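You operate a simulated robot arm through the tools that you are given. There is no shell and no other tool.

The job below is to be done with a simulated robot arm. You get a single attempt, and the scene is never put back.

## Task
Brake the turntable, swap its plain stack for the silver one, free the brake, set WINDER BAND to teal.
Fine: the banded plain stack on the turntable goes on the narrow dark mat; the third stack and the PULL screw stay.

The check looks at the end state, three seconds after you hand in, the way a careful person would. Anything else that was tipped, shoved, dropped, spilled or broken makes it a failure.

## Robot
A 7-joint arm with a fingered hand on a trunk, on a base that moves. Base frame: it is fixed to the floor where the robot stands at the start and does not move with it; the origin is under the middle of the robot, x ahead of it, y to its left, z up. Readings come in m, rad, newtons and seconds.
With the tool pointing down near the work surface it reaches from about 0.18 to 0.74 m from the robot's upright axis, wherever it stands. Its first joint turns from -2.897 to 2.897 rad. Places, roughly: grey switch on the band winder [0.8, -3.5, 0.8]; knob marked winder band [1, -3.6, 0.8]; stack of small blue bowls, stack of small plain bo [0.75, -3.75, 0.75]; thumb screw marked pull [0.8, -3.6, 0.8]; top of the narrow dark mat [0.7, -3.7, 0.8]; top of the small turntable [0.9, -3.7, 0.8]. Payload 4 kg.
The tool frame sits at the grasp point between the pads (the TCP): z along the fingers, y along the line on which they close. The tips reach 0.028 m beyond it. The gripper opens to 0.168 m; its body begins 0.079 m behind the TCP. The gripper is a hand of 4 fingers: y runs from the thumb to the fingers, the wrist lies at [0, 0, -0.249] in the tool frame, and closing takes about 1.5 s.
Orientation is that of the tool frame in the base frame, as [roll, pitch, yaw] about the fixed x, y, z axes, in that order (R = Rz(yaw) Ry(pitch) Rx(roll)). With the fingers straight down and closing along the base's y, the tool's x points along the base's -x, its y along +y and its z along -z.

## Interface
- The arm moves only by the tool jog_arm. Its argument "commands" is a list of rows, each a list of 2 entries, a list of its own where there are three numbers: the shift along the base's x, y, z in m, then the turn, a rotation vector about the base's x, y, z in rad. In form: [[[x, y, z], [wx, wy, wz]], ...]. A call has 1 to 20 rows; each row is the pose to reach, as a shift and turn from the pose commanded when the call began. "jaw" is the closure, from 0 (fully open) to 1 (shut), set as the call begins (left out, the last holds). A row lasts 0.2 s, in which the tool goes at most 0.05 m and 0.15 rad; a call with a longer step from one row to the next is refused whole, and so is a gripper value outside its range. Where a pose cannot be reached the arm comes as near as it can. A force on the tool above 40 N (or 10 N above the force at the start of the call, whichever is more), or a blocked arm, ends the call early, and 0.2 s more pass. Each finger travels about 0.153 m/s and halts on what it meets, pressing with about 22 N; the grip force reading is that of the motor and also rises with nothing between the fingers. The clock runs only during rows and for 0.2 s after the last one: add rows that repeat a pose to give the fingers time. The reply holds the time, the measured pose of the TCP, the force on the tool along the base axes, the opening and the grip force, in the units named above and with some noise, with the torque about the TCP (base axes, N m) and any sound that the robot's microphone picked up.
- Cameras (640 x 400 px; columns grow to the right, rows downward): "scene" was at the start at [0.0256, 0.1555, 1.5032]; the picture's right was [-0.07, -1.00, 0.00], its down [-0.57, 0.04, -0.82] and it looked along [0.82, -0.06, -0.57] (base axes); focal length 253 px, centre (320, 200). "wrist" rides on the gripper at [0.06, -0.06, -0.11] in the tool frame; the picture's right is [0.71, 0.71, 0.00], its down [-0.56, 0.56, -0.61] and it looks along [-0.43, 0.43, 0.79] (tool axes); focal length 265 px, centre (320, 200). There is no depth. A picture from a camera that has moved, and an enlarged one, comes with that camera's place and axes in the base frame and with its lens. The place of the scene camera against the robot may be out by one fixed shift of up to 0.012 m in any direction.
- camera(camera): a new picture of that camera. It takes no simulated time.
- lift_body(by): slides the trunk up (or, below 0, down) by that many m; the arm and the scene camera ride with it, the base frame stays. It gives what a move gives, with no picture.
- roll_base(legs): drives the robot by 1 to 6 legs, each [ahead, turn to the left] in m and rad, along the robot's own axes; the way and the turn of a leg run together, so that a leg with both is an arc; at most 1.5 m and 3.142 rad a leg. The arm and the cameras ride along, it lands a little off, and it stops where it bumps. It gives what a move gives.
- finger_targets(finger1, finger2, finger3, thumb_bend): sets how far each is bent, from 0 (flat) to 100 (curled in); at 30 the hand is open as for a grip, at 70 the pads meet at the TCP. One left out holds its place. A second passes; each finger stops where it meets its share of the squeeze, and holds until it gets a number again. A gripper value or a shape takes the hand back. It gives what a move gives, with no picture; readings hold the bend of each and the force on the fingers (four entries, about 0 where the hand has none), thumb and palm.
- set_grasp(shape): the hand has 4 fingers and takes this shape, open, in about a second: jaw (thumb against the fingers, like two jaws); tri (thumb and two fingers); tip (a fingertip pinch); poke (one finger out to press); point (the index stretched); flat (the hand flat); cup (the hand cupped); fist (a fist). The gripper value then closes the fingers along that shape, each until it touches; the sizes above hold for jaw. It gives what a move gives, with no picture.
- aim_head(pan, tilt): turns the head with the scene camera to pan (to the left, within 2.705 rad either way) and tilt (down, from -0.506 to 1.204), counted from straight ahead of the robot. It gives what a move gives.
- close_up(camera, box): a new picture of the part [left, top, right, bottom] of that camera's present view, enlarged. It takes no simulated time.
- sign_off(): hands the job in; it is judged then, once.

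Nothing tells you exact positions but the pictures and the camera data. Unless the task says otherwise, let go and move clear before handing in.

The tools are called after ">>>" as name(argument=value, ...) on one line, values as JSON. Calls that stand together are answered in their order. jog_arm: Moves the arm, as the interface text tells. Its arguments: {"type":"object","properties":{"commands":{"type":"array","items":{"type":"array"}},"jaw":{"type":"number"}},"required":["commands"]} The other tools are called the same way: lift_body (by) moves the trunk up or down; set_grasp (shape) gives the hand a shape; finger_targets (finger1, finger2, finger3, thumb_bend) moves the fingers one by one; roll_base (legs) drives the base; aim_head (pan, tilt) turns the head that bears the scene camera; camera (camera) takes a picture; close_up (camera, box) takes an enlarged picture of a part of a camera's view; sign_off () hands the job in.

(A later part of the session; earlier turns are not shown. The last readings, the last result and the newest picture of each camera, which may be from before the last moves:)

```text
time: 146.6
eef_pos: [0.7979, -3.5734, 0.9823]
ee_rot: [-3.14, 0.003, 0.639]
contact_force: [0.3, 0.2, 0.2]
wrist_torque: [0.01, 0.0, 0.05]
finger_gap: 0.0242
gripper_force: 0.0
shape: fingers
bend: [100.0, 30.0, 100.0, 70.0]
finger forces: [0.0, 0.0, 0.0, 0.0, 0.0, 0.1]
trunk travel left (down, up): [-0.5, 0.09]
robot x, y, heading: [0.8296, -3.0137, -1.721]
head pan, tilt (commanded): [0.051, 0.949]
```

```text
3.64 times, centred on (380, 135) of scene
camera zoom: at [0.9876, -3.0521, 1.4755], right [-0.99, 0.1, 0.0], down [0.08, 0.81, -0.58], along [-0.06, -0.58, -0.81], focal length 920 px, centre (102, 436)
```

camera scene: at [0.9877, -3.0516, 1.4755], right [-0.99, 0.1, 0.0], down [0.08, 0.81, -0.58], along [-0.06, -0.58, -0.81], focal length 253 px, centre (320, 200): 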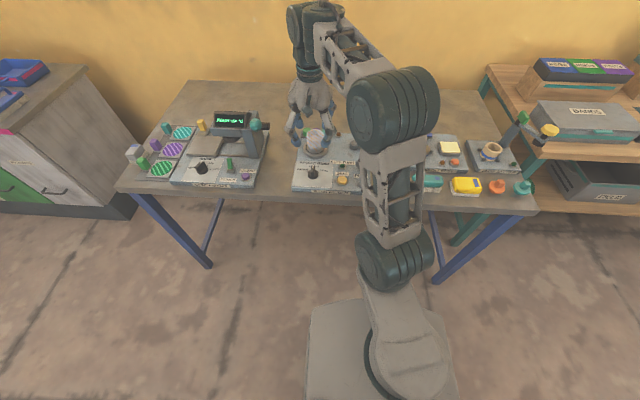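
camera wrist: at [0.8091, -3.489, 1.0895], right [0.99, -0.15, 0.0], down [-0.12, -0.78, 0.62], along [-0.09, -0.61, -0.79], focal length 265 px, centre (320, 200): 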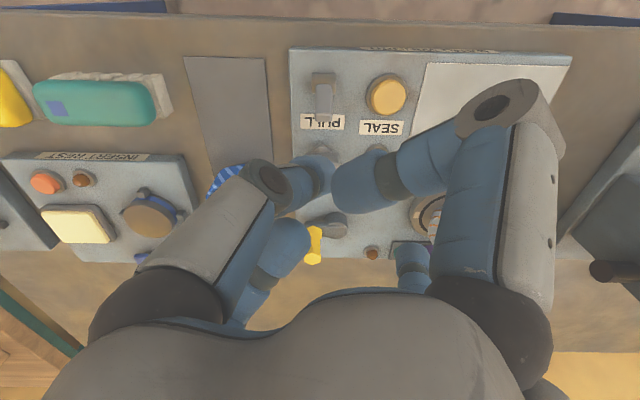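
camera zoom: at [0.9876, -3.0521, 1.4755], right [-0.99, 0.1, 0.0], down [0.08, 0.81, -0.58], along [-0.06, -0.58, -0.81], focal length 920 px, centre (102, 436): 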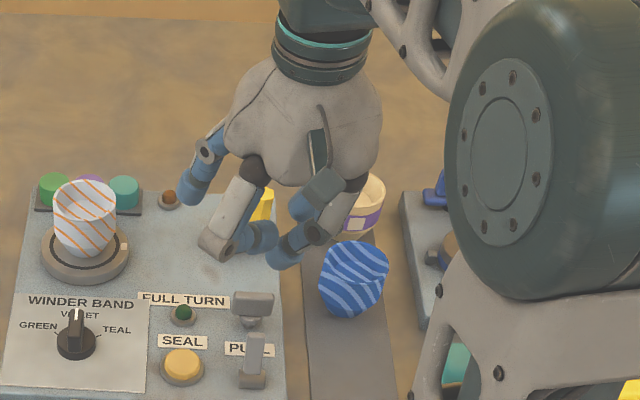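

finger2's tip is about 0.096 m out along the tool's y. I bring it above the gap between toggle and screw, still ~6 cm high, and look.

>>> jog_arm(commands=[[[-0.028, 0.024, 0], [0, 0, 0]], [[-0.057, 0.048, 0], [0, 0, 0]], [[-0.057, 0.048, -0.04], [0, 0, 0]], [[-0.057, 0.048, -0.06], [0, 0, 0]], [[-0.057, 0.048, -0.06], [0, 0, 0]]])

>>> camera(camera="wrist")

>>> close_up(camera="scene", box=[320, 110, 400, 190])

>>> close_up(camera="wrist", box=[320, 130, 480, 290])

```text
time: 147.8
eef_pos: [0.7411, -3.5253, 0.9167]
ee_rot: [3.141, 0.001, 0.638]
contact_force: [-0.4, -0.3, 0.1]
wrist_torque: [0.02, -0.03, -0.04]
finger_gap: 0.0243
gripper_force: 0.1
shape: fingers
bend: [100.0, 30.0, 100.0, 70.0]
finger forces: [0.1, 0.0, 0.0, 0.0, 0.0, 0.0]
trunk travel left (down, up): [-0.5, 0.09]
robot x, y, heading: [0.8289, -3.0112, -1.727]
head pan, tilt (commanded): [0.051, 0.949]
```

```text
taken
camera wrist: at [0.7526, -3.4401, 1.0257], right [0.99, -0.15, 0.0], down [-0.12, -0.78, 0.62], along [-0.09, -0.61, -0.79], focal length 265 px, centre (320, 200)
```

wrist: 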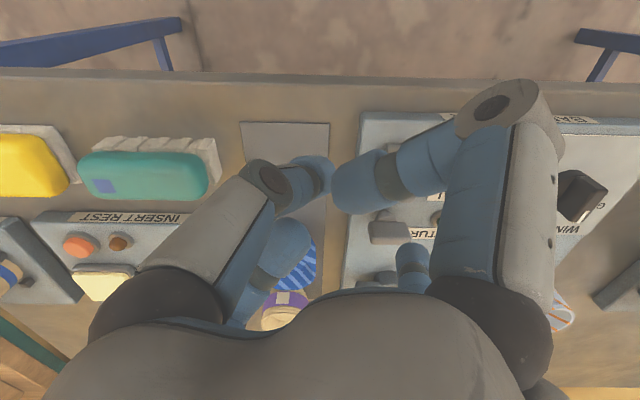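

```text
5.00 times, centred on (360, 150) of scene
camera zoom: at [0.9875, -3.0521, 1.4755], right [-0.99, 0.1, 0.0], down [0.08, 0.81, -0.58], along [-0.06, -0.58, -0.81], focal length 1264 px, centre (120, 450)
```

zoom: 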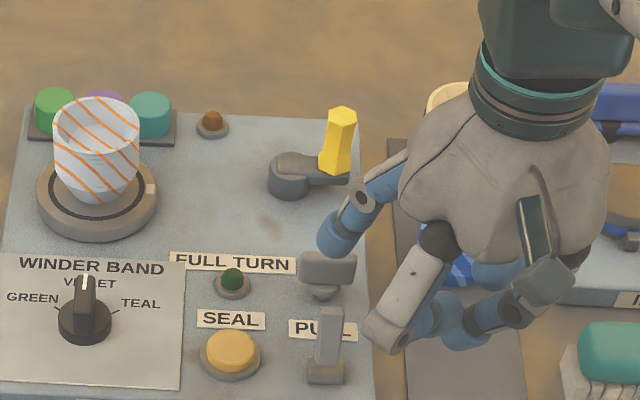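

```text
2.50 times, centred on (400, 210) of wrist
camera zoom: at [0.7526, -3.4401, 1.0257], right [0.99, -0.15, 0.0], down [-0.12, -0.78, 0.62], along [-0.09, -0.61, -0.79], focal length 664 px, centre (120, 175)
```

zoom: 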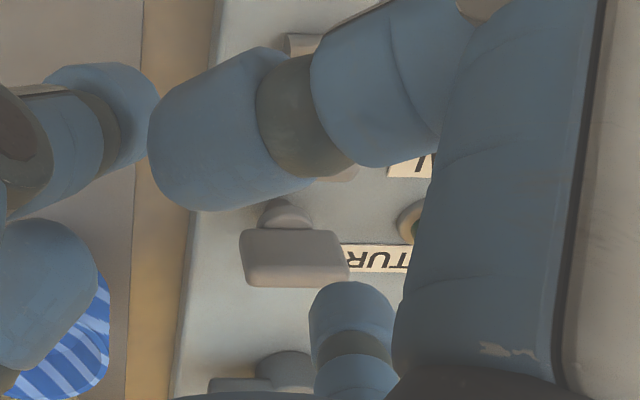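

The scene camera sees the fingertip, screw and toggle together. I lower 12 mm (still above the screw's wing) and compare again.

>>> jog_arm(commands=[[[0, 0, -0.006], [0, 0, 0]], [[0, 0, -0.012], [0, 0, 0]], [[0, 0, -0.012], [0, 0, 0]]])

>>> close_up(camera="scene", box=[335, 115, 385, 175])

>>> close_up(camera="wrist", box=[340, 190, 440, 290])

```text
time: 148.6
eef_pos: [0.7417, -3.5254, 0.908]
ee_rot: [-3.141, 0.002, 0.64]
contact_force: [0.2, -0.5, 1.0]
wrist_torque: [0.0, -0.01, 0.01]
finger_gap: 0.0243
gripper_force: 0.0
shape: fingers
bend: [100.0, 30.0, 100.0, 70.0]
finger forces: [0.0, 0.0, 0.0, 0.0, 0.1, 0.1]
trunk travel left (down, up): [-0.5, 0.09]
robot x, y, heading: [0.8258, -3.0119, -1.726]
head pan, tilt (commanded): [0.051, 0.949]
```

```text
6.67 times, centred on (360, 145) of scene
camera zoom: at [0.9875, -3.0522, 1.4755], right [-0.99, 0.1, 0.0], down [0.08, 0.81, -0.58], along [-0.06, -0.58, -0.81], focal length 1686 px, centre (53, 567)
```

zoom: 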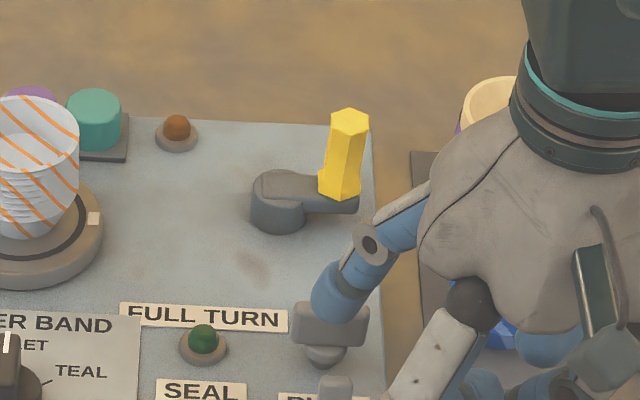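

```text
4.00 times, centred on (390, 240) of wrist
camera zoom: at [0.7533, -3.4414, 1.0159], right [0.99, -0.15, 0.0], down [-0.12, -0.78, 0.62], along [-0.09, -0.61, -0.79], focal length 1062 px, centre (40, 40)
```

zoom: 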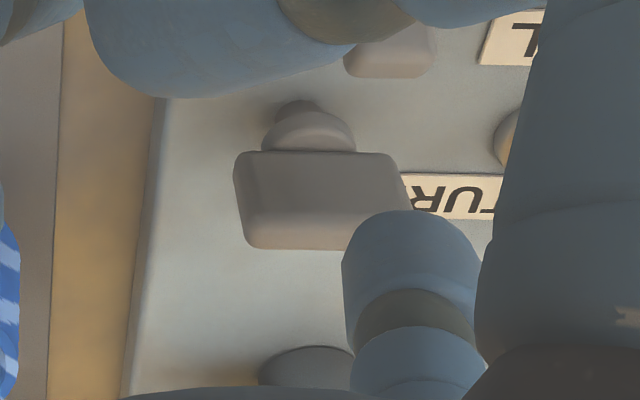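

By the wrist camera the fingertip (0.799, -3.604) is midway between the toggle's back (-3.583) and the screw's wing (-3.625), about 8 mm free on each side. I lower slowly with checks.

>>> jog_arm(commands=[[[0, 0, -0.005], [0, 0, 0]], [[0, 0, -0.01], [0, 0, 0]], [[0, 0, -0.015], [0, 0, 0]], [[0, 0, -0.015], [0, 0, 0]]])

>>> close_up(camera="scene", box=[335, 125, 385, 185])

>>> close_up(camera="wrist", box=[340, 190, 440, 290])

```text
time: 149.6
eef_pos: [0.7432, -3.5278, 0.892]
ee_rot: [-3.141, 0.001, 0.64]
contact_force: [0.4, -0.1, 0.1]
wrist_torque: [0.04, 0.02, 0.0]
finger_gap: 0.0241
gripper_force: 0.0
shape: fingers
bend: [100.0, 30.0, 100.0, 70.0]
finger forces: [0.0, 0.0, 0.0, 0.0, 0.0, 0.1]
trunk travel left (down, up): [-0.5, 0.09]
robot x, y, heading: [0.8248, -3.0145, -1.722]
head pan, tilt (commanded): [0.051, 0.949]
```

```text
6.67 times, centred on (360, 155) of scene
camera zoom: at [0.9875, -3.0522, 1.4755], right [-0.99, 0.1, 0.0], down [0.08, 0.81, -0.58], along [-0.06, -0.58, -0.81], focal length 1686 px, centre (53, 500)
```

zoom: 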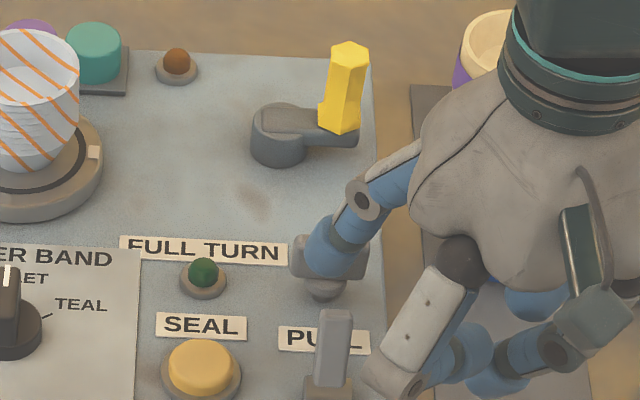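

```text
4.00 times, centred on (390, 240) of wrist
camera zoom: at [0.7541, -3.4429, 1.001], right [0.99, -0.15, 0.0], down [-0.12, -0.78, 0.62], along [-0.09, -0.61, -0.79], focal length 1062 px, centre (40, 40)
```

zoom: 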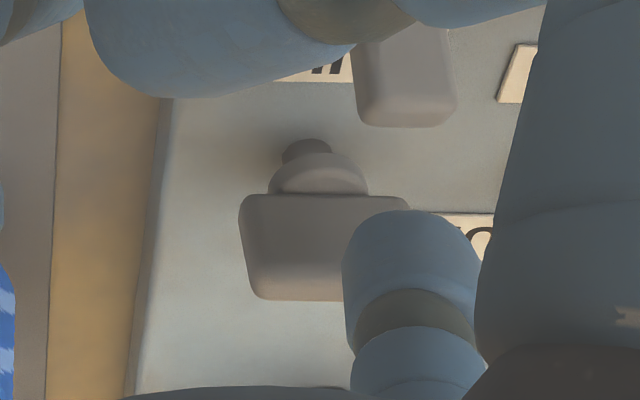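

Both cameras agree the fingertip is between toggle and screw. I continue down with a 2 mm shift towards me.

>>> jog_arm(commands=[[[0, 0.002, -0.004], [0, 0, 0]], [[0, 0.002, -0.008], [0, 0, 0]], [[0, 0.002, -0.012], [0, 0, 0]], [[0, 0.002, -0.012], [0, 0, 0]]])

>>> close_up(camera="scene", box=[335, 125, 385, 185])

>>> close_up(camera="wrist", box=[340, 190, 440, 290])

```text
time: 150.6
eef_pos: [0.7415, -3.5251, 0.8798]
ee_rot: [3.139, 0.002, 0.639]
contact_force: [0.0, 0.4, 0.7]
wrist_torque: [0.02, 0.0, 0.02]
finger_gap: 0.0245
gripper_force: 0.0
shape: fingers
bend: [100.0, 30.0, 100.0, 70.0]
finger forces: [0.0, 0.0, 0.0, 0.0, 0.0, 0.0]
trunk travel left (down, up): [-0.5, 0.09]
robot x, y, heading: [0.8251, -3.0098, -1.728]
head pan, tilt (commanded): [0.051, 0.949]
```

```text
6.67 times, centred on (360, 155) of scene
camera zoom: at [0.9875, -3.0521, 1.4755], right [-0.99, 0.1, 0.0], down [0.08, 0.81, -0.58], along [-0.06, -0.58, -0.81], focal length 1686 px, centre (53, 500)
```

zoom: 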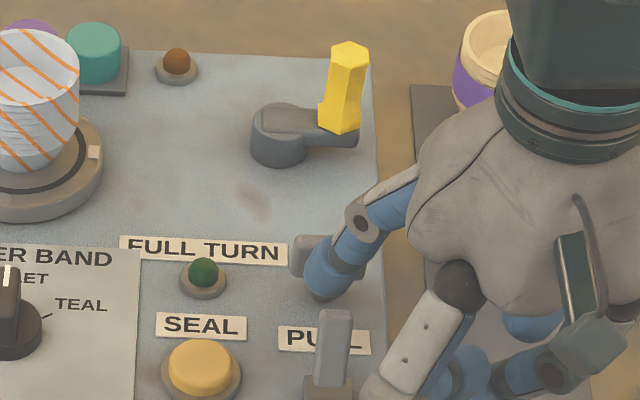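

```text
4.00 times, centred on (390, 240) of wrist
camera zoom: at [0.7532, -3.4409, 0.9888], right [0.99, -0.15, 0.0], down [-0.12, -0.78, 0.62], along [-0.09, -0.61, -0.79], focal length 1062 px, centre (40, 40)
```

zoom: 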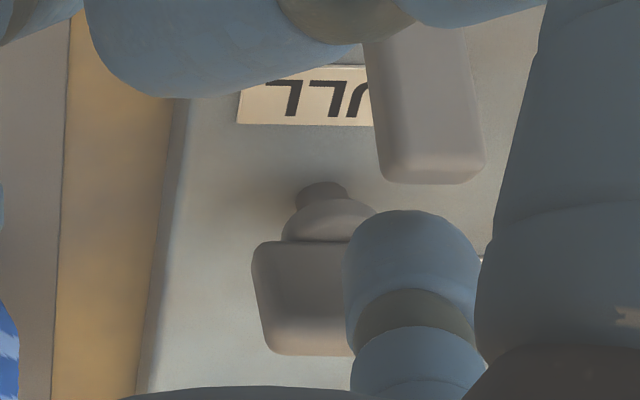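

The tip is now in front of the wing and behind the toggle. I lower the last centimetre.

>>> jog_arm(commands=[[[0, 0, -0.003], [0, 0, 0]], [[0, 0, -0.006], [0, 0, 0]], [[0, 0, -0.01], [0, 0, 0]], [[0, 0, -0.01], [0, 0, 0]]])

>>> close_up(camera="scene", box=[335, 125, 385, 185])

>>> close_up(camera="wrist", box=[340, 190, 440, 290])

```text
time: 151.6
eef_pos: [0.7428, -3.5251, 0.8713]
ee_rot: [3.141, 0.003, 0.637]
contact_force: [-0.2, 0.3, 1.2]
wrist_torque: [0.0, 0.0, -0.01]
finger_gap: 0.0242
gripper_force: 0.0
shape: fingers
bend: [100.0, 30.0, 100.0, 70.0]
finger forces: [0.0, 0.0, 0.0, 0.0, 0.0, 0.1]
trunk travel left (down, up): [-0.5, 0.09]
robot x, y, heading: [0.8283, -3.0109, -1.722]
head pan, tilt (commanded): [0.051, 0.949]
```

```text
6.67 times, centred on (360, 155) of scene
camera zoom: at [0.9875, -3.0522, 1.4755], right [-0.99, 0.1, 0.0], down [0.08, 0.81, -0.58], along [-0.06, -0.58, -0.81], focal length 1686 px, centre (53, 500)
```

zoom: 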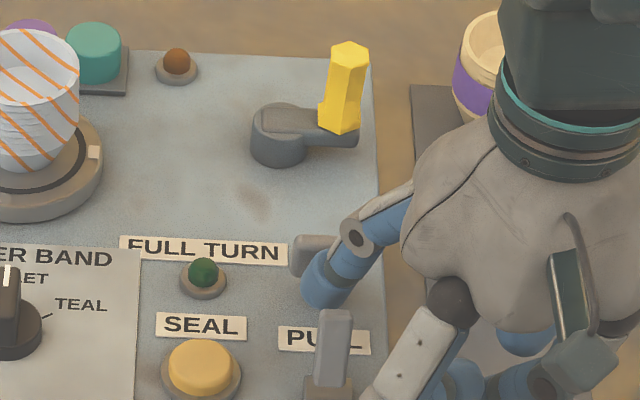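

```text
4.00 times, centred on (390, 240) of wrist
camera zoom: at [0.7541, -3.4405, 0.9796], right [0.99, -0.15, 0.0], down [-0.12, -0.78, 0.62], along [-0.09, -0.61, -0.79], focal length 1062 px, centre (40, 40)
```

zoom: 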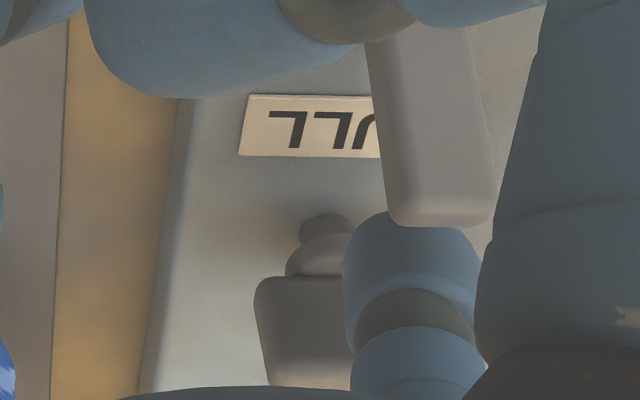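

The finger is right behind the toggle. I lower 3 mm more and then pull towards me in small steps.

>>> jog_arm(commands=[[[0.001, 0.0, -0.003], [0, 0, 0]], [[0.003, 0.008, -0.003], [0, 0, 0]], [[0.005, 0.018, -0.003], [0, 0, 0]], [[0.0065, 0.028, -0.003], [0, 0, 0]], [[0.008, 0.038, -0.003], [0, 0, 0]], [[0.009, 0.046, -0.003], [0, 0, 0]]])

>>> close_up(camera="scene", box=[335, 125, 385, 185])

```text
time: 153.0
eef_pos: [0.7521, -3.4816, 0.8688]
ee_rot: [3.141, 0.004, 0.634]
contact_force: [-1.3, -4.9, -0.8]
wrist_torque: [-0.07, 0.08, -0.46]
finger_gap: 0.024
gripper_force: 2.3
shape: fingers
bend: [100.0, 27.0, 100.0, 70.0]
finger forces: [0.0, 4.5, 0.0, 0.1, 0.1, 0.0]
trunk travel left (down, up): [-0.5, 0.09]
robot x, y, heading: [0.8239, -3.0158, -1.723]
head pan, tilt (commanded): [0.051, 0.949]
heard: click
```

```text
6.67 times, centred on (360, 155) of scene
camera zoom: at [0.9872, -3.0528, 1.4755], right [-0.99, 0.1, 0.0], down [0.08, 0.81, -0.58], along [-0.06, -0.58, -0.81], focal length 1686 px, centre (53, 500)
```

zoom: 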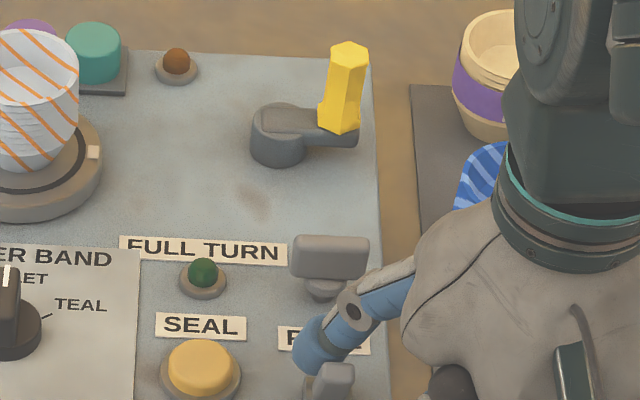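

A click — the switch has flipped back. I ease off and rise.

>>> jog_arm(commands=[[[-0.001, -0.006, 0], [0, 0, 0]], [[-0.001, -0.006, 0.03], [0, 0, 0]], [[-0.001, -0.006, 0.07], [0, 0, 0]], [[-0.001, -0.006, 0.11], [0, 0, 0]], [[-0.03, -0.006, 0.14], [0, 0, 0]], [[-0.07, -0.006, 0.15], [0, 0, 0]], [[-0.11, -0.006, 0.15], [0, 0, 0]], [[-0.11, -0.006, 0.15], [0, 0, 0]]])

>>> close_up(camera="scene", box=[280, 100, 420, 200])

>>> close_up(camera="scene", box=[330, 130, 380, 190])

```text
time: 154.8
eef_pos: [0.6399, -3.4824, 1.018]
ee_rot: [-3.141, 0.003, 0.639]
contact_force: [0.3, 0.8, -0.5]
wrist_torque: [0.0, -0.02, 0.01]
finger_gap: 0.0242
gripper_force: 0.0
shape: fingers
bend: [100.0, 30.0, 100.0, 70.0]
finger forces: [0.1, 0.0, 0.0, 0.0, 0.1, 0.1]
trunk travel left (down, up): [-0.5, 0.09]
robot x, y, heading: [0.8273, -3.0113, -1.721]
head pan, tilt (commanded): [0.051, 0.949]
```

```text
4.00 times, centred on (350, 150) of scene
camera zoom: at [0.9872, -3.0521, 1.4755], right [-0.99, 0.1, 0.0], down [0.08, 0.81, -0.58], along [-0.06, -0.58, -0.81], focal length 1012 px, centre (200, 400)
```

zoom: 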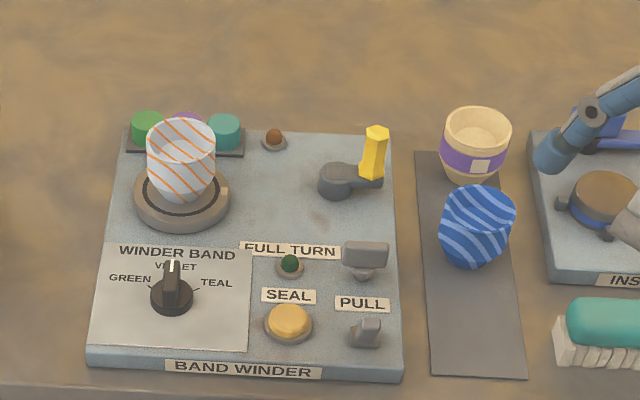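

```text
6.67 times, centred on (355, 160) of scene
camera zoom: at [0.9872, -3.0521, 1.4755], right [-0.99, 0.1, 0.0], down [0.08, 0.81, -0.58], along [-0.06, -0.58, -0.81], focal length 1686 px, centre (87, 467)
```

zoom: 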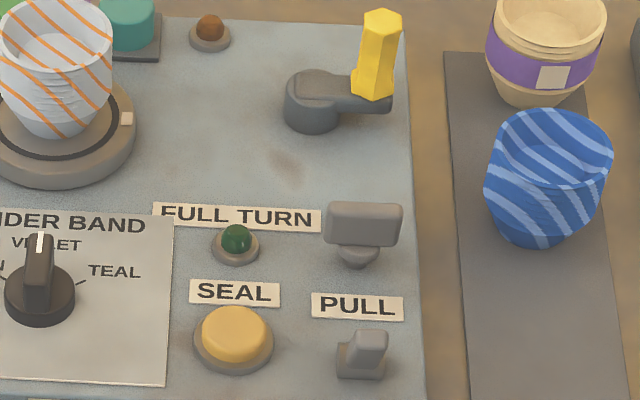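

The switch is back in its free position, screw and stacks untouched. Now the WINDER BAND knob: I go over it and look at its shape closely (TEAL is ~50° clockwise from VIOLET).

>>> jog_arm(commands=[[[0.04, -0.015, 0], [0, 0, 0]], [[0.08, -0.03, 0], [0, 0, 0]], [[0.12, -0.045, 0], [0, 0, 0]], [[0.16, -0.06, 0], [0, 0, 0]], [[0.2, -0.075, 0], [0, 0, 0]], [[0.24, -0.09, 0], [0, 0, 0]], [[0.28, -0.105, 0], [0, 0, 0]], [[0.315, -0.118, -0.01], [0, 0, 0]], [[0.315, -0.118, -0.03], [0, 0, 0]], [[0.315, -0.118, -0.03], [0, 0, 0]]])

>>> set_grasp(shape="jaw")

>>> camera(camera="wrist")

>>> close_up(camera="wrist", box=[270, 30, 390, 150])

```text
time: 157.0
eef_pos: [0.9586, -3.6041, 0.9879]
ee_rot: [3.141, 0.001, 0.639]
contact_force: [-0.2, -0.4, -0.9]
wrist_torque: [-0.02, -0.01, 0.03]
finger_gap: 0.024
gripper_force: 0.1
shape: fingers
bend: [100.0, 30.0, 100.0, 70.0]
finger forces: [0.0, 0.0, 0.0, 0.1, 0.0, 0.1]
trunk travel left (down, up): [-0.5, 0.09]
robot x, y, heading: [0.8329, -3.0147, -1.728]
head pan, tilt (commanded): [0.051, 0.949]
```

```text
time: 157.9
eef_pos: [0.959, -3.6059, 0.9898]
ee_rot: [3.141, 0.003, 0.637]
contact_force: [-0.1, -0.3, 0.8]
wrist_torque: [-0.01, 0.03, 0.03]
finger_gap: 0.168
gripper_force: 0.0
shape: jaw
bend: [30.0, 30.0, 30.0, 30.0]
finger forces: [0.1, 0.1, 0.0, 0.0, 0.1, 0.0]
trunk travel left (down, up): [-0.5, 0.09]
robot x, y, heading: [0.8258, -3.0103, -1.726]
head pan, tilt (commanded): [0.051, 0.949]
```

```text
taken
camera wrist: at [0.9698, -3.5205, 1.0972], right [0.99, -0.15, 0.0], down [-0.12, -0.78, 0.62], along [-0.09, -0.61, -0.79], focal length 265 px, centre (320, 200)
```

wrist: 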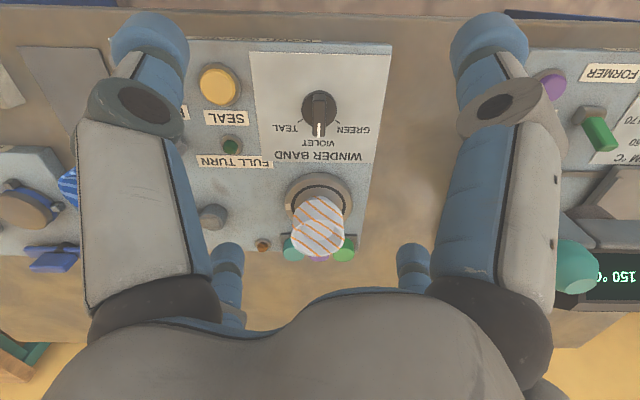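

```text
3.33 times, centred on (330, 90) of wrist
camera zoom: at [0.9698, -3.5205, 1.0972], right [0.99, -0.15, 0.0], down [-0.12, -0.78, 0.62], along [-0.09, -0.61, -0.79], focal length 885 px, centre (287, 567)
```

zoom: 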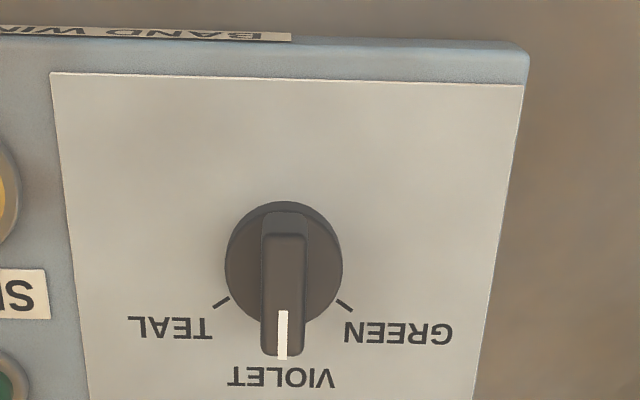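

The knob has a raised bar (about 34 mm long, 13 mm wide, top ≈ 0.86) on a round base centred near (0.9556, -3.609); TEAL is ~50° clockwise. I align the hand with the panel, narrow the fingers, and centre over it.

>>> jog_arm(commands=[[[0, -0.001, 0], [0, 0, 0.13]], [[-0.0005, -0.002, 0], [0, 0, 0.26]], [[-0.001, -0.003, 0], [0, 0, 0.39]], [[-0.001, -0.004, 0], [0, 0, 0.52]], [[-0.0016, -0.0046, 0], [0, 0, 0.65]], [[-0.0016, -0.0046, -0.01], [0, 0, 0.785]], [[-0.0016, -0.0046, -0.03], [0, 0, 0.785]], [[-0.0016, -0.0046, -0.05], [0, 0, 0.785]], [[-0.0016, -0.0046, -0.05], [0, 0, 0.785]]], jaw=0.66)

>>> camera(camera="wrist")

>>> close_up(camera="scene", box=[270, 80, 370, 190])

```text
time: 159.9
eef_pos: [0.954, -3.6073, 0.9364]
ee_rot: [-3.14, 0.001, 1.424]
contact_force: [0.7, -0.6, -0.6]
wrist_torque: [0.03, 0.01, -0.03]
finger_gap: 0.0575
gripper_force: 0.0
shape: jaw
bend: [79.0, 79.0, 79.0, 43.0]
finger forces: [0.1, 0.0, 0.0, 0.0, 0.0, 0.0]
trunk travel left (down, up): [-0.5, 0.09]
robot x, y, heading: [0.8263, -3.0146, -1.723]
head pan, tilt (commanded): [0.051, 0.949]
```

```text
taken
camera wrist: at [0.9017, -3.5385, 1.0458], right [0.8, 0.6, 0.0], down [0.47, -0.63, 0.62], along [0.37, -0.49, -0.79], focal length 265 px, centre (320, 200)
```

wrist: 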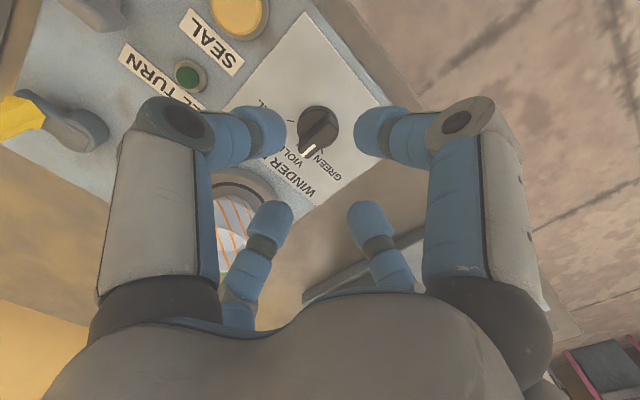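

```text
3.64 times, centred on (320, 135) of scene
camera zoom: at [0.9877, -3.0522, 1.4755], right [-0.99, 0.1, 0.0], down [0.08, 0.81, -0.58], along [-0.06, -0.58, -0.81], focal length 920 px, centre (320, 436)
```

zoom: 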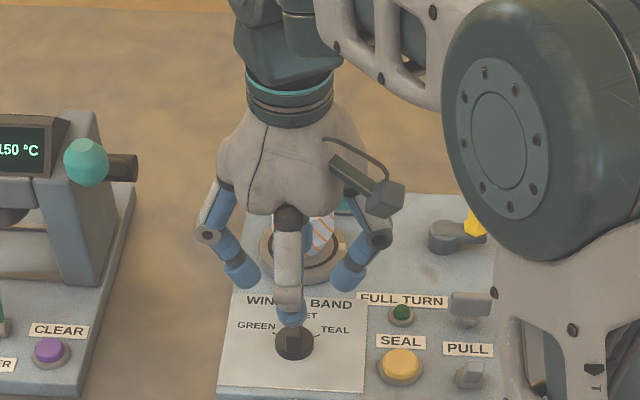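

I zoom on the knob between the fingers to verify the centring, and on the clearance to the silver stack.

>>> close_up(camera="wrist", box=[200, 80, 400, 300])

>>> close_up(camera="wrist", box=[275, 90, 365, 180])

```text
1.82 times, centred on (300, 190) of wrist
camera zoom: at [0.9017, -3.5385, 1.0458], right [0.8, 0.6, 0.0], down [0.47, -0.63, 0.62], along [0.37, -0.49, -0.79], focal length 483 px, centre (356, 218)
```

zoom: 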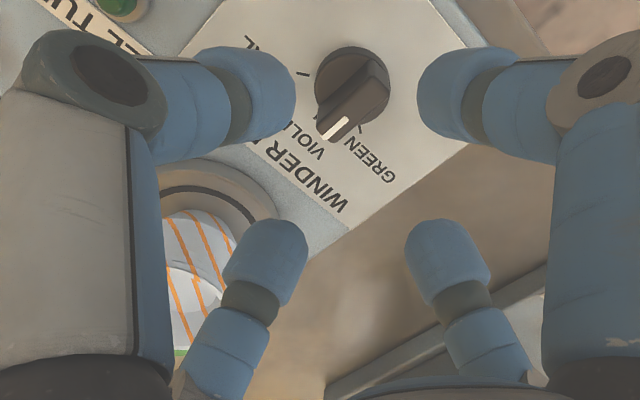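

```text
4.44 times, centred on (320, 135) of wrist
camera zoom: at [0.9017, -3.5385, 1.0458], right [0.8, 0.6, 0.0], down [0.47, -0.63, 0.62], along [0.37, -0.49, -0.79], focal length 1180 px, centre (320, 489)
```

zoom: 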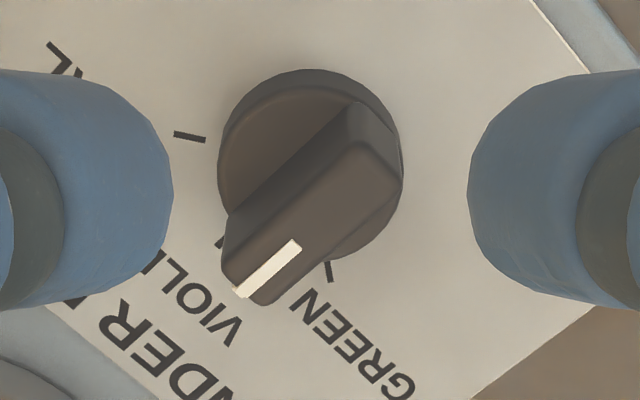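

Knob axis is about (0.955, -3.6105). I narrow a bit more, shift, and lower in two stages, keeping finger3 clear of the silver stack.

>>> jog_arm(commands=[[[0.0018, -0.0035, 0], [0, 0, 0]], [[0.0018, -0.0035, -0.01], [0, 0, 0]], [[0.0018, -0.0035, -0.025], [0, 0, 0]], [[0.0018, -0.0035, -0.042], [0, 0, 0]], [[0.0018, -0.0035, -0.042], [0, 0, 0]]], jaw=0.69)

>>> camera(camera="wrist")

>>> close_up(camera="scene", box=[280, 100, 360, 190])

```text
time: 161.1
eef_pos: [0.9576, -3.6119, 0.8963]
ee_rot: [3.141, 0.003, 1.424]
contact_force: [0.5, -0.4, -0.5]
wrist_torque: [-0.02, 0.01, -0.01]
finger_gap: 0.0525
gripper_force: 0.0
shape: jaw
bend: [79.0, 79.0, 79.0, 45.0]
finger forces: [0.1, 0.0, 0.0, 0.0, 0.0, 0.0]
trunk travel left (down, up): [-0.5, 0.09]
robot x, y, heading: [0.828, -3.0156, -1.721]
head pan, tilt (commanded): [0.051, 0.949]
```

```text
taken
camera wrist: at [0.9044, -3.5427, 1.0042], right [0.8, 0.6, 0.0], down [0.47, -0.63, 0.62], along [0.37, -0.49, -0.79], focal length 265 px, centre (320, 200)
```

wrist: 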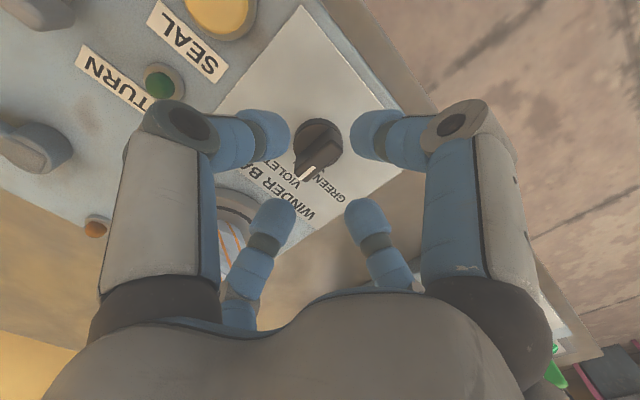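

```text
4.44 times, centred on (320, 145) of scene
camera zoom: at [0.9877, -3.0523, 1.4755], right [-0.99, 0.1, 0.0], down [0.08, 0.81, -0.58], along [-0.06, -0.58, -0.81], focal length 1124 px, centre (320, 444)
```

zoom: 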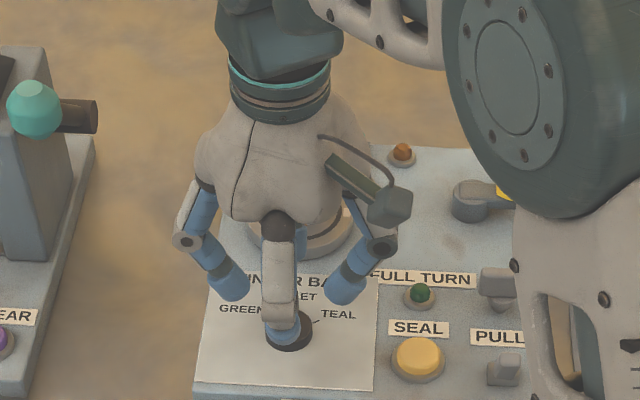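

Centred on the knob. I lower the rest so the tips straddle the bar.

>>> jog_arm(commands=[[[-0.0005, 0, -0.01], [0, 0, 0]], [[-0.0005, 0, -0.02], [0, 0, 0]], [[-0.0005, 0, -0.028], [0, 0, 0]], [[-0.0005, 0, -0.028], [0, 0, 0]]])

>>> camera(camera="wrist")

>>> close_up(camera="scene", box=[280, 100, 360, 190])

```text
time: 162.1
eef_pos: [0.9561, -3.6107, 0.868]
ee_rot: [3.141, 0.004, 1.425]
contact_force: [-1.0, -0.1, 0.1]
wrist_torque: [0.01, 0.01, 0.03]
finger_gap: 0.0527
gripper_force: 0.1
shape: jaw
bend: [79.0, 79.0, 79.0, 45.0]
finger forces: [0.0, 0.0, 0.0, 0.1, 0.0, 0.0]
trunk travel left (down, up): [-0.5, 0.09]
robot x, y, heading: [0.825, -3.0112, -1.721]
head pan, tilt (commanded): [0.051, 0.949]
```

```text
taken
camera wrist: at [0.9044, -3.5427, 0.9766], right [0.8, 0.6, 0.0], down [0.47, -0.63, 0.62], along [0.37, -0.49, -0.79], focal length 265 px, centre (320, 200)
```

wrist: 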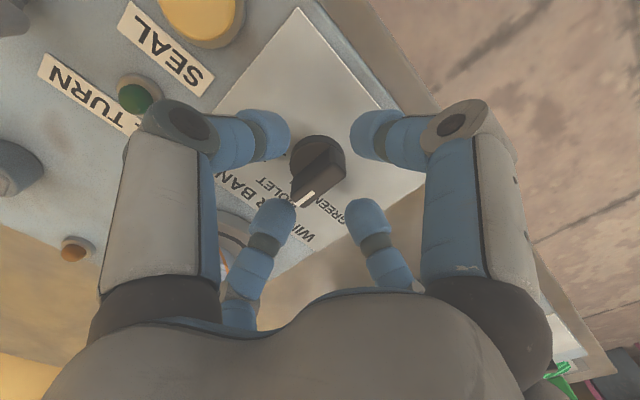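

```text
4.44 times, centred on (320, 145) of scene
camera zoom: at [0.9876, -3.0522, 1.4755], right [-0.99, 0.1, 0.0], down [0.08, 0.81, -0.58], along [-0.06, -0.58, -0.81], focal length 1124 px, centre (320, 444)
```

zoom: 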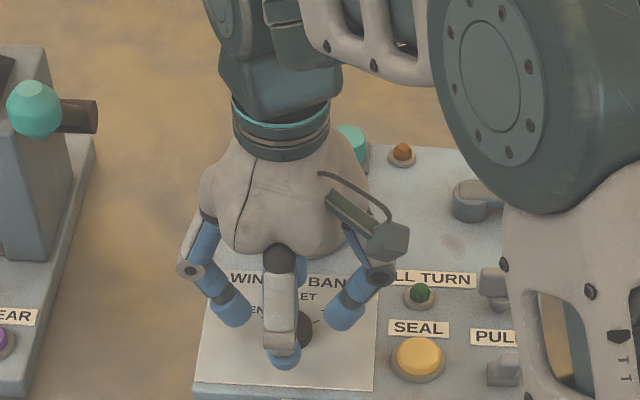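

The bar sits between the four tips. I close on it.

>>> jog_arm(commands=[[[0, 0, 0], [0, 0, 0]], [[0, 0, 0], [0, 0, 0]], [[0, 0, 0], [0, 0, 0]], [[0, 0, 0], [0, 0, 0]], [[0, 0, 0], [0, 0, 0]]], jaw=0.85)

>>> camera(camera="wrist")

>>> close_up(camera="scene", box=[280, 100, 360, 190])

```text
time: 163.3
eef_pos: [0.9561, -3.6108, 0.8687]
ee_rot: [3.14, 0.002, 1.424]
contact_force: [0.4, -2.5, 3.0]
wrist_torque: [-0.11, -0.03, 0.01]
finger_gap: 0.0262
gripper_force: 0.0
shape: jaw
bend: [75.0, 76.0, 75.0, 57.0]
finger forces: [1.4, 0.1, 4.5, 0.1, 0.0, 0.0]
trunk travel left (down, up): [-0.5, 0.09]
robot x, y, heading: [0.8243, -3.0149, -1.725]
head pan, tilt (commanded): [0.051, 0.949]
```

```text
taken
camera wrist: at [0.9043, -3.5428, 0.9768], right [0.8, 0.6, 0.0], down [0.47, -0.63, 0.62], along [0.37, -0.5, -0.79], focal length 265 px, centre (320, 200)
```

wrist: 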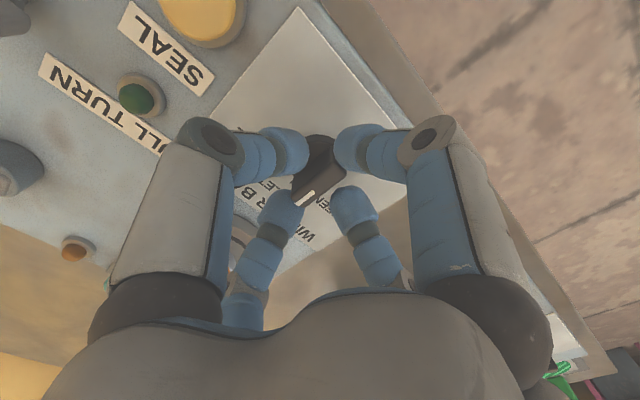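

```text
4.44 times, centred on (320, 145) of scene
camera zoom: at [0.9875, -3.0522, 1.4755], right [-0.99, 0.1, 0.0], down [0.08, 0.81, -0.58], along [-0.06, -0.58, -0.81], focal length 1124 px, centre (320, 444)
```

zoom: 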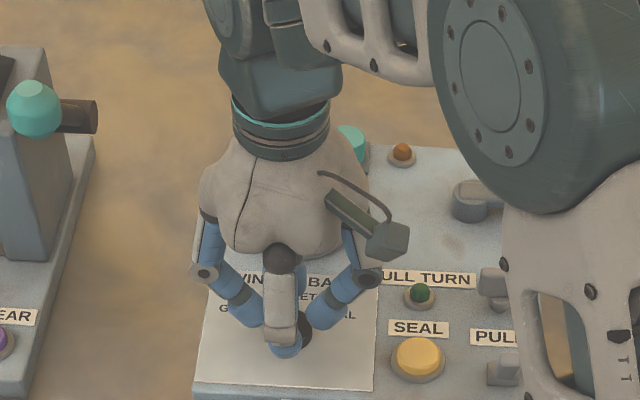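

Finger1 and finger3 touch the bar's ends; thumb and finger2 still need to close onto its sides. I close further.

>>> jog_arm(commands=[[[0, 0, 0], [0, 0, 0]], [[0, 0, 0], [0, 0, 0]], [[0, 0, 0], [0, 0, 0]], [[0, 0, 0], [0, 0, 0]]], jaw=0.97)

>>> close_up(camera="wrist", box=[220, 90, 420, 270])

```text
time: 164.3
eef_pos: [0.9563, -3.6114, 0.8689]
ee_rot: [-3.141, 0.002, 1.423]
contact_force: [0.5, -3.7, 6.7]
wrist_torque: [-0.16, 0.01, 0.03]
finger_gap: 0.0086
gripper_force: 22.2
shape: jaw
bend: [61.0, 72.0, 59.0, 66.0]
finger forces: [26.8, 19.0, 29.5, 0.0, 18.7, 0.0]
trunk travel left (down, up): [-0.5, 0.09]
robot x, y, heading: [0.8288, -3.0129, -1.722]
head pan, tilt (commanded): [0.051, 0.949]
```

```text
2.22 times, centred on (320, 180) of wrist
camera zoom: at [0.9043, -3.5426, 0.977], right [0.8, 0.6, 0.0], down [0.47, -0.63, 0.62], along [0.37, -0.5, -0.79], focal length 590 px, centre (320, 244)
```

zoom: 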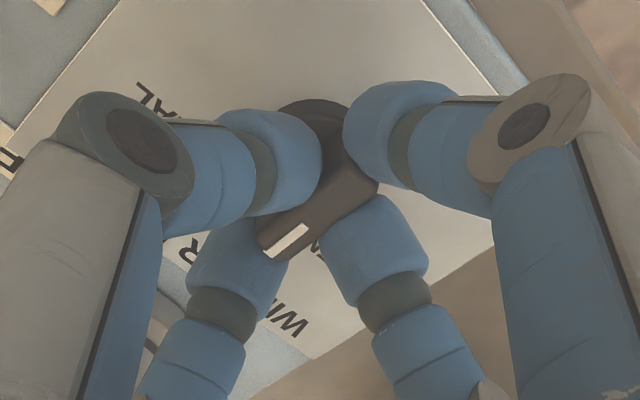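

Firm four-sided grip on the bar. I turn the hand clockwise in small steps, first about half way.

>>> jog_arm(commands=[[[0, 0, 0], [0, 0, -0.1]], [[0, 0, 0], [0, 0, -0.2]], [[0, 0, 0], [0, 0, -0.3]], [[0, 0, 0], [0, 0, -0.4]], [[0, 0, 0], [0, 0, -0.4]]])

>>> close_up(camera="wrist", box=[200, 60, 440, 270])

>>> close_up(camera="scene", box=[280, 100, 360, 190])

```text
time: 165.5
eef_pos: [0.9573, -3.6108, 0.8684]
ee_rot: [3.14, 0.004, 1.025]
contact_force: [7.1, -5.7, 6.8]
wrist_torque: [-0.16, -0.11, 0.0]
finger_gap: 0.0089
gripper_force: 22.0
shape: jaw
bend: [61.0, 72.0, 59.0, 66.0]
finger forces: [27.5, 21.6, 29.4, 0.0, 17.9, 0.1]
trunk travel left (down, up): [-0.5, 0.09]
robot x, y, heading: [0.8233, -3.0119, -1.719]
head pan, tilt (commanded): [0.051, 0.949]
```

```text
1.90 times, centred on (320, 165) of wrist
camera zoom: at [0.9356, -3.5282, 0.9768], right [0.97, 0.24, 0.0], down [0.19, -0.76, 0.62], along [0.14, -0.6, -0.79], focal length 506 px, centre (320, 267)
```

zoom: 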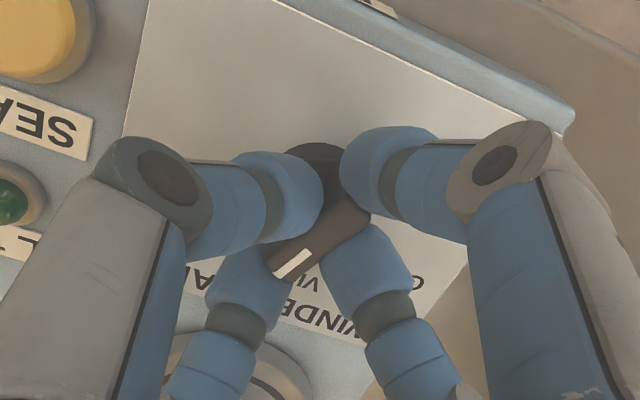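

```text
4.44 times, centred on (320, 145) of scene
camera zoom: at [0.9884, -3.0521, 1.4754], right [-0.99, 0.1, 0.0], down [0.08, 0.81, -0.58], along [-0.06, -0.58, -0.81], focal length 1124 px, centre (320, 444)
```

zoom: 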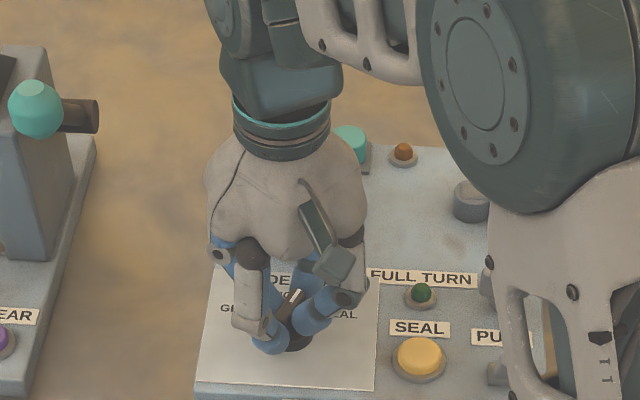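

The knob follows. I check the whole wrist view (silver stack) before the second half of the turn.

>>> camera(camera="wrist")

```text
taken
camera wrist: at [0.9356, -3.5282, 0.9768], right [0.97, 0.24, 0.0], down [0.19, -0.76, 0.62], along [0.14, -0.6, -0.79], focal length 265 px, centre (320, 200)
```

wrist: 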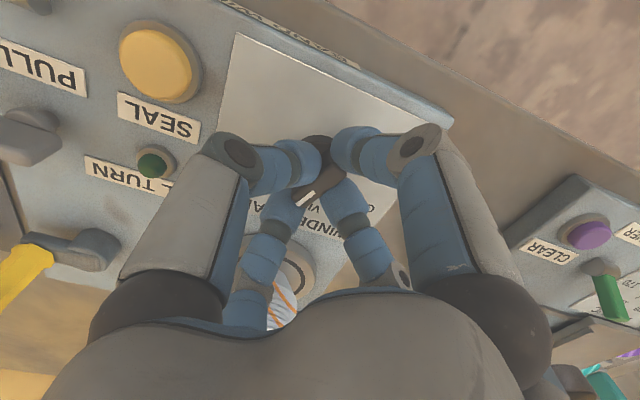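

The silver stack stands clear. I continue the turn to ~50° in total.

>>> jog_arm(commands=[[[0, 0, 0], [0, 0, -0.1]], [[0, 0, 0], [0, 0, -0.2]], [[0, 0, 0], [0, 0, -0.3]], [[0, 0, 0], [0, 0, -0.4]], [[0, 0, 0], [0, 0, -0.47]], [[0, 0, 0], [0, 0, -0.47]]])

>>> camera(camera="wrist")

>>> close_up(camera="scene", box=[280, 100, 360, 190])

```text
time: 166.9
eef_pos: [0.9574, -3.6112, 0.8688]
ee_rot: [3.138, 0.001, 0.553]
contact_force: [13.6, -7.7, 9.5]
wrist_torque: [-0.19, -0.27, 0.01]
finger_gap: 0.009
gripper_force: 22.2
shape: jaw
bend: [61.0, 72.0, 59.0, 66.0]
finger forces: [29.9, 23.1, 28.2, 0.0, 18.1, 0.1]
trunk travel left (down, up): [-0.5, 0.09]
robot x, y, heading: [0.8243, -3.0112, -1.725]
head pan, tilt (commanded): [0.051, 0.949]
```

```text
taken
camera wrist: at [0.9759, -3.5288, 0.9768], right [0.97, -0.23, 0.0], down [-0.18, -0.77, 0.62], along [-0.14, -0.6, -0.79], focal length 265 px, centre (320, 200)
```

wrist: 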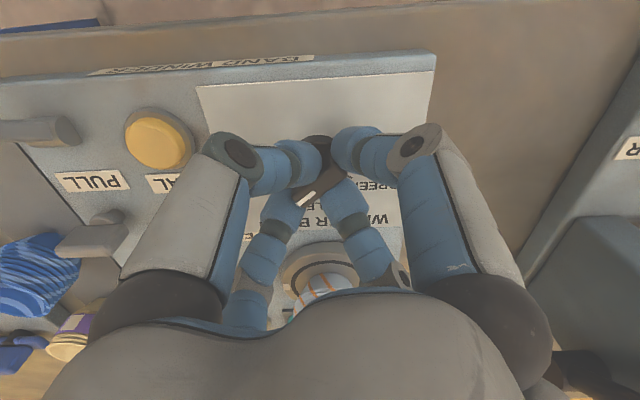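

```text
4.44 times, centred on (320, 145) of scene
camera zoom: at [0.9892, -3.0521, 1.4753], right [-0.99, 0.1, 0.0], down [0.08, 0.81, -0.58], along [-0.06, -0.58, -0.81], focal length 1124 px, centre (320, 444)
```

zoom: 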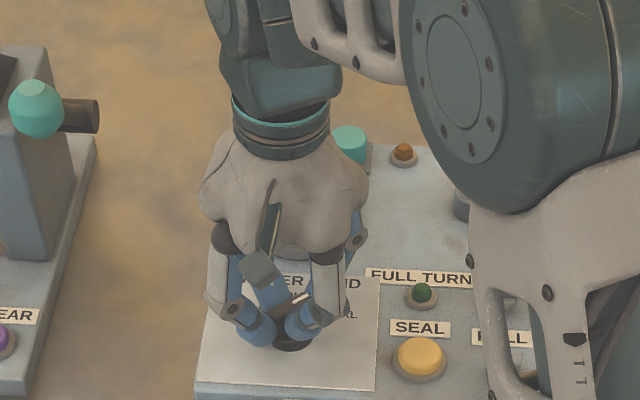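

Turned 50° in total. I open the fingers and look at the pointer.

>>> jog_arm(commands=[[[0, 0, 0], [0, 0, 0]], [[0, 0, 0], [0, 0, 0]], [[0, 0, 0], [0, 0, 0]]], jaw=0.85)

>>> jog_arm(commands=[[[0, 0, 0], [0, 0, 0]], [[0, 0, 0], [0, 0, 0]], [[0, 0, 0], [0, 0, 0]]], jaw=0.69)

>>> camera(camera="wrist")

>>> close_up(camera="wrist", box=[250, 90, 400, 240])

```text
time: 167.7
eef_pos: [0.9535, -3.6104, 0.8673]
ee_rot: [-3.14, 0.004, 0.55]
contact_force: [-1.6, 1.4, -0.9]
wrist_torque: [0.06, 0.06, -0.02]
finger_gap: 0.0252
gripper_force: 0.1
shape: jaw
bend: [75.0, 76.0, 75.0, 57.0]
finger forces: [1.6, 0.1, 2.1, 0.1, 0.1, 0.0]
trunk travel left (down, up): [-0.5, 0.09]
robot x, y, heading: [0.8258, -3.0125, -1.726]
head pan, tilt (commanded): [0.051, 0.949]
```

```text
time: 168.5
eef_pos: [0.9567, -3.6118, 0.868]
ee_rot: [3.141, 0.001, 0.554]
contact_force: [0.0, -0.2, 0.2]
wrist_torque: [0.0, 0.01, -0.03]
finger_gap: 0.0518
gripper_force: 0.1
shape: jaw
bend: [78.0, 78.0, 78.0, 45.0]
finger forces: [0.0, 0.1, 0.1, 0.1, 0.0, 0.1]
trunk travel left (down, up): [-0.5, 0.09]
robot x, y, heading: [0.8248, -3.0148, -1.721]
head pan, tilt (commanded): [0.051, 0.949]
```

```text
taken
camera wrist: at [0.9743, -3.5288, 0.9768], right [0.97, -0.23, 0.0], down [-0.18, -0.77, 0.62], along [-0.14, -0.6, -0.79], focal length 265 px, centre (320, 200)
```

wrist: 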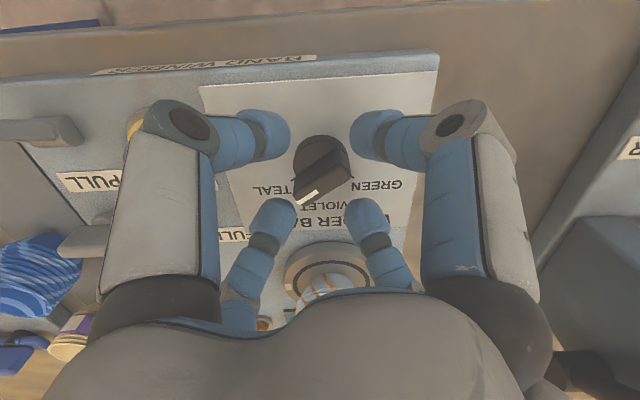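

```text
2.67 times, centred on (325, 165) of wrist
camera zoom: at [0.9743, -3.5288, 0.9768], right [0.97, -0.23, 0.0], down [-0.18, -0.77, 0.62], along [-0.14, -0.6, -0.79], focal length 708 px, centre (307, 293)
```

zoom: 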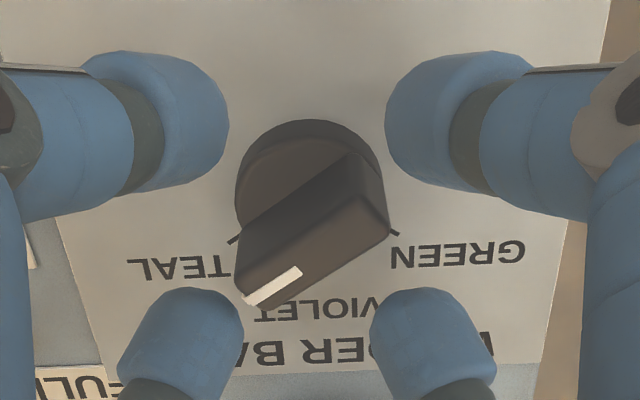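

The pointer now points towards TEAL. I rise and check the exact angle from above and with the head camera.

>>> jog_arm(commands=[[[0, 0, 0.02], [0, 0, 0]], [[0, 0, 0.05], [0, 0, 0]], [[0, 0, 0.09], [0, 0, 0]], [[0, 0, 0.12], [0, 0, 0]], [[0, 0, 0.12], [0, 0, 0]]])

>>> close_up(camera="wrist", box=[260, 30, 380, 150])

>>> close_up(camera="scene", box=[285, 120, 365, 195])

```text
time: 169.7
eef_pos: [0.958, -3.6097, 0.9897]
ee_rot: [-3.141, 0.001, 0.553]
contact_force: [-0.1, -0.2, -0.1]
wrist_torque: [0.02, -0.02, -0.03]
finger_gap: 0.0519
gripper_force: 0.1
shape: jaw
bend: [78.0, 78.0, 78.0, 45.0]
finger forces: [0.1, 0.1, 0.0, 0.0, 0.1, 0.0]
trunk travel left (down, up): [-0.5, 0.09]
robot x, y, heading: [0.8239, -3.011, -1.719]
head pan, tilt (commanded): [0.051, 0.949]
```

```text
3.33 times, centred on (320, 90) of wrist
camera zoom: at [0.9755, -3.5277, 1.0979], right [0.97, -0.23, 0.0], down [-0.18, -0.77, 0.62], along [-0.14, -0.6, -0.79], focal length 885 px, centre (320, 567)
```

zoom: 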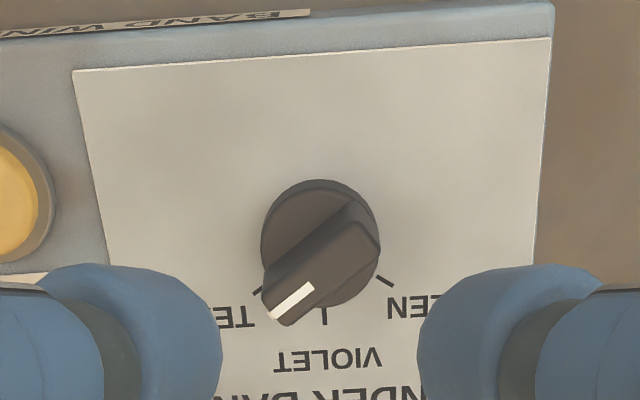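

```text
5.33 times, centred on (325, 158) of scene
camera zoom: at [0.9878, -3.0521, 1.4755], right [-0.99, 0.1, 0.0], down [0.08, 0.81, -0.58], along [-0.06, -0.58, -0.81], focal length 1349 px, centre (293, 427)
```

zoom: 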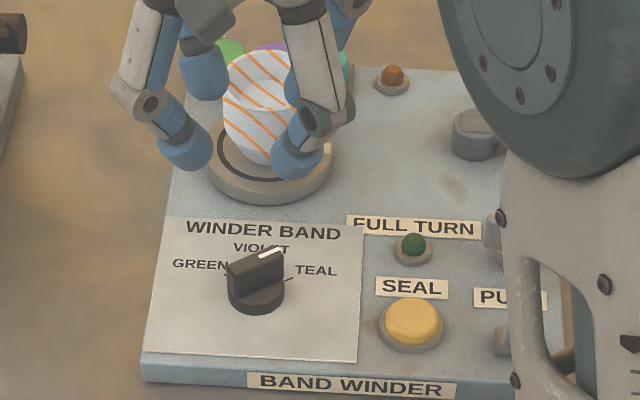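

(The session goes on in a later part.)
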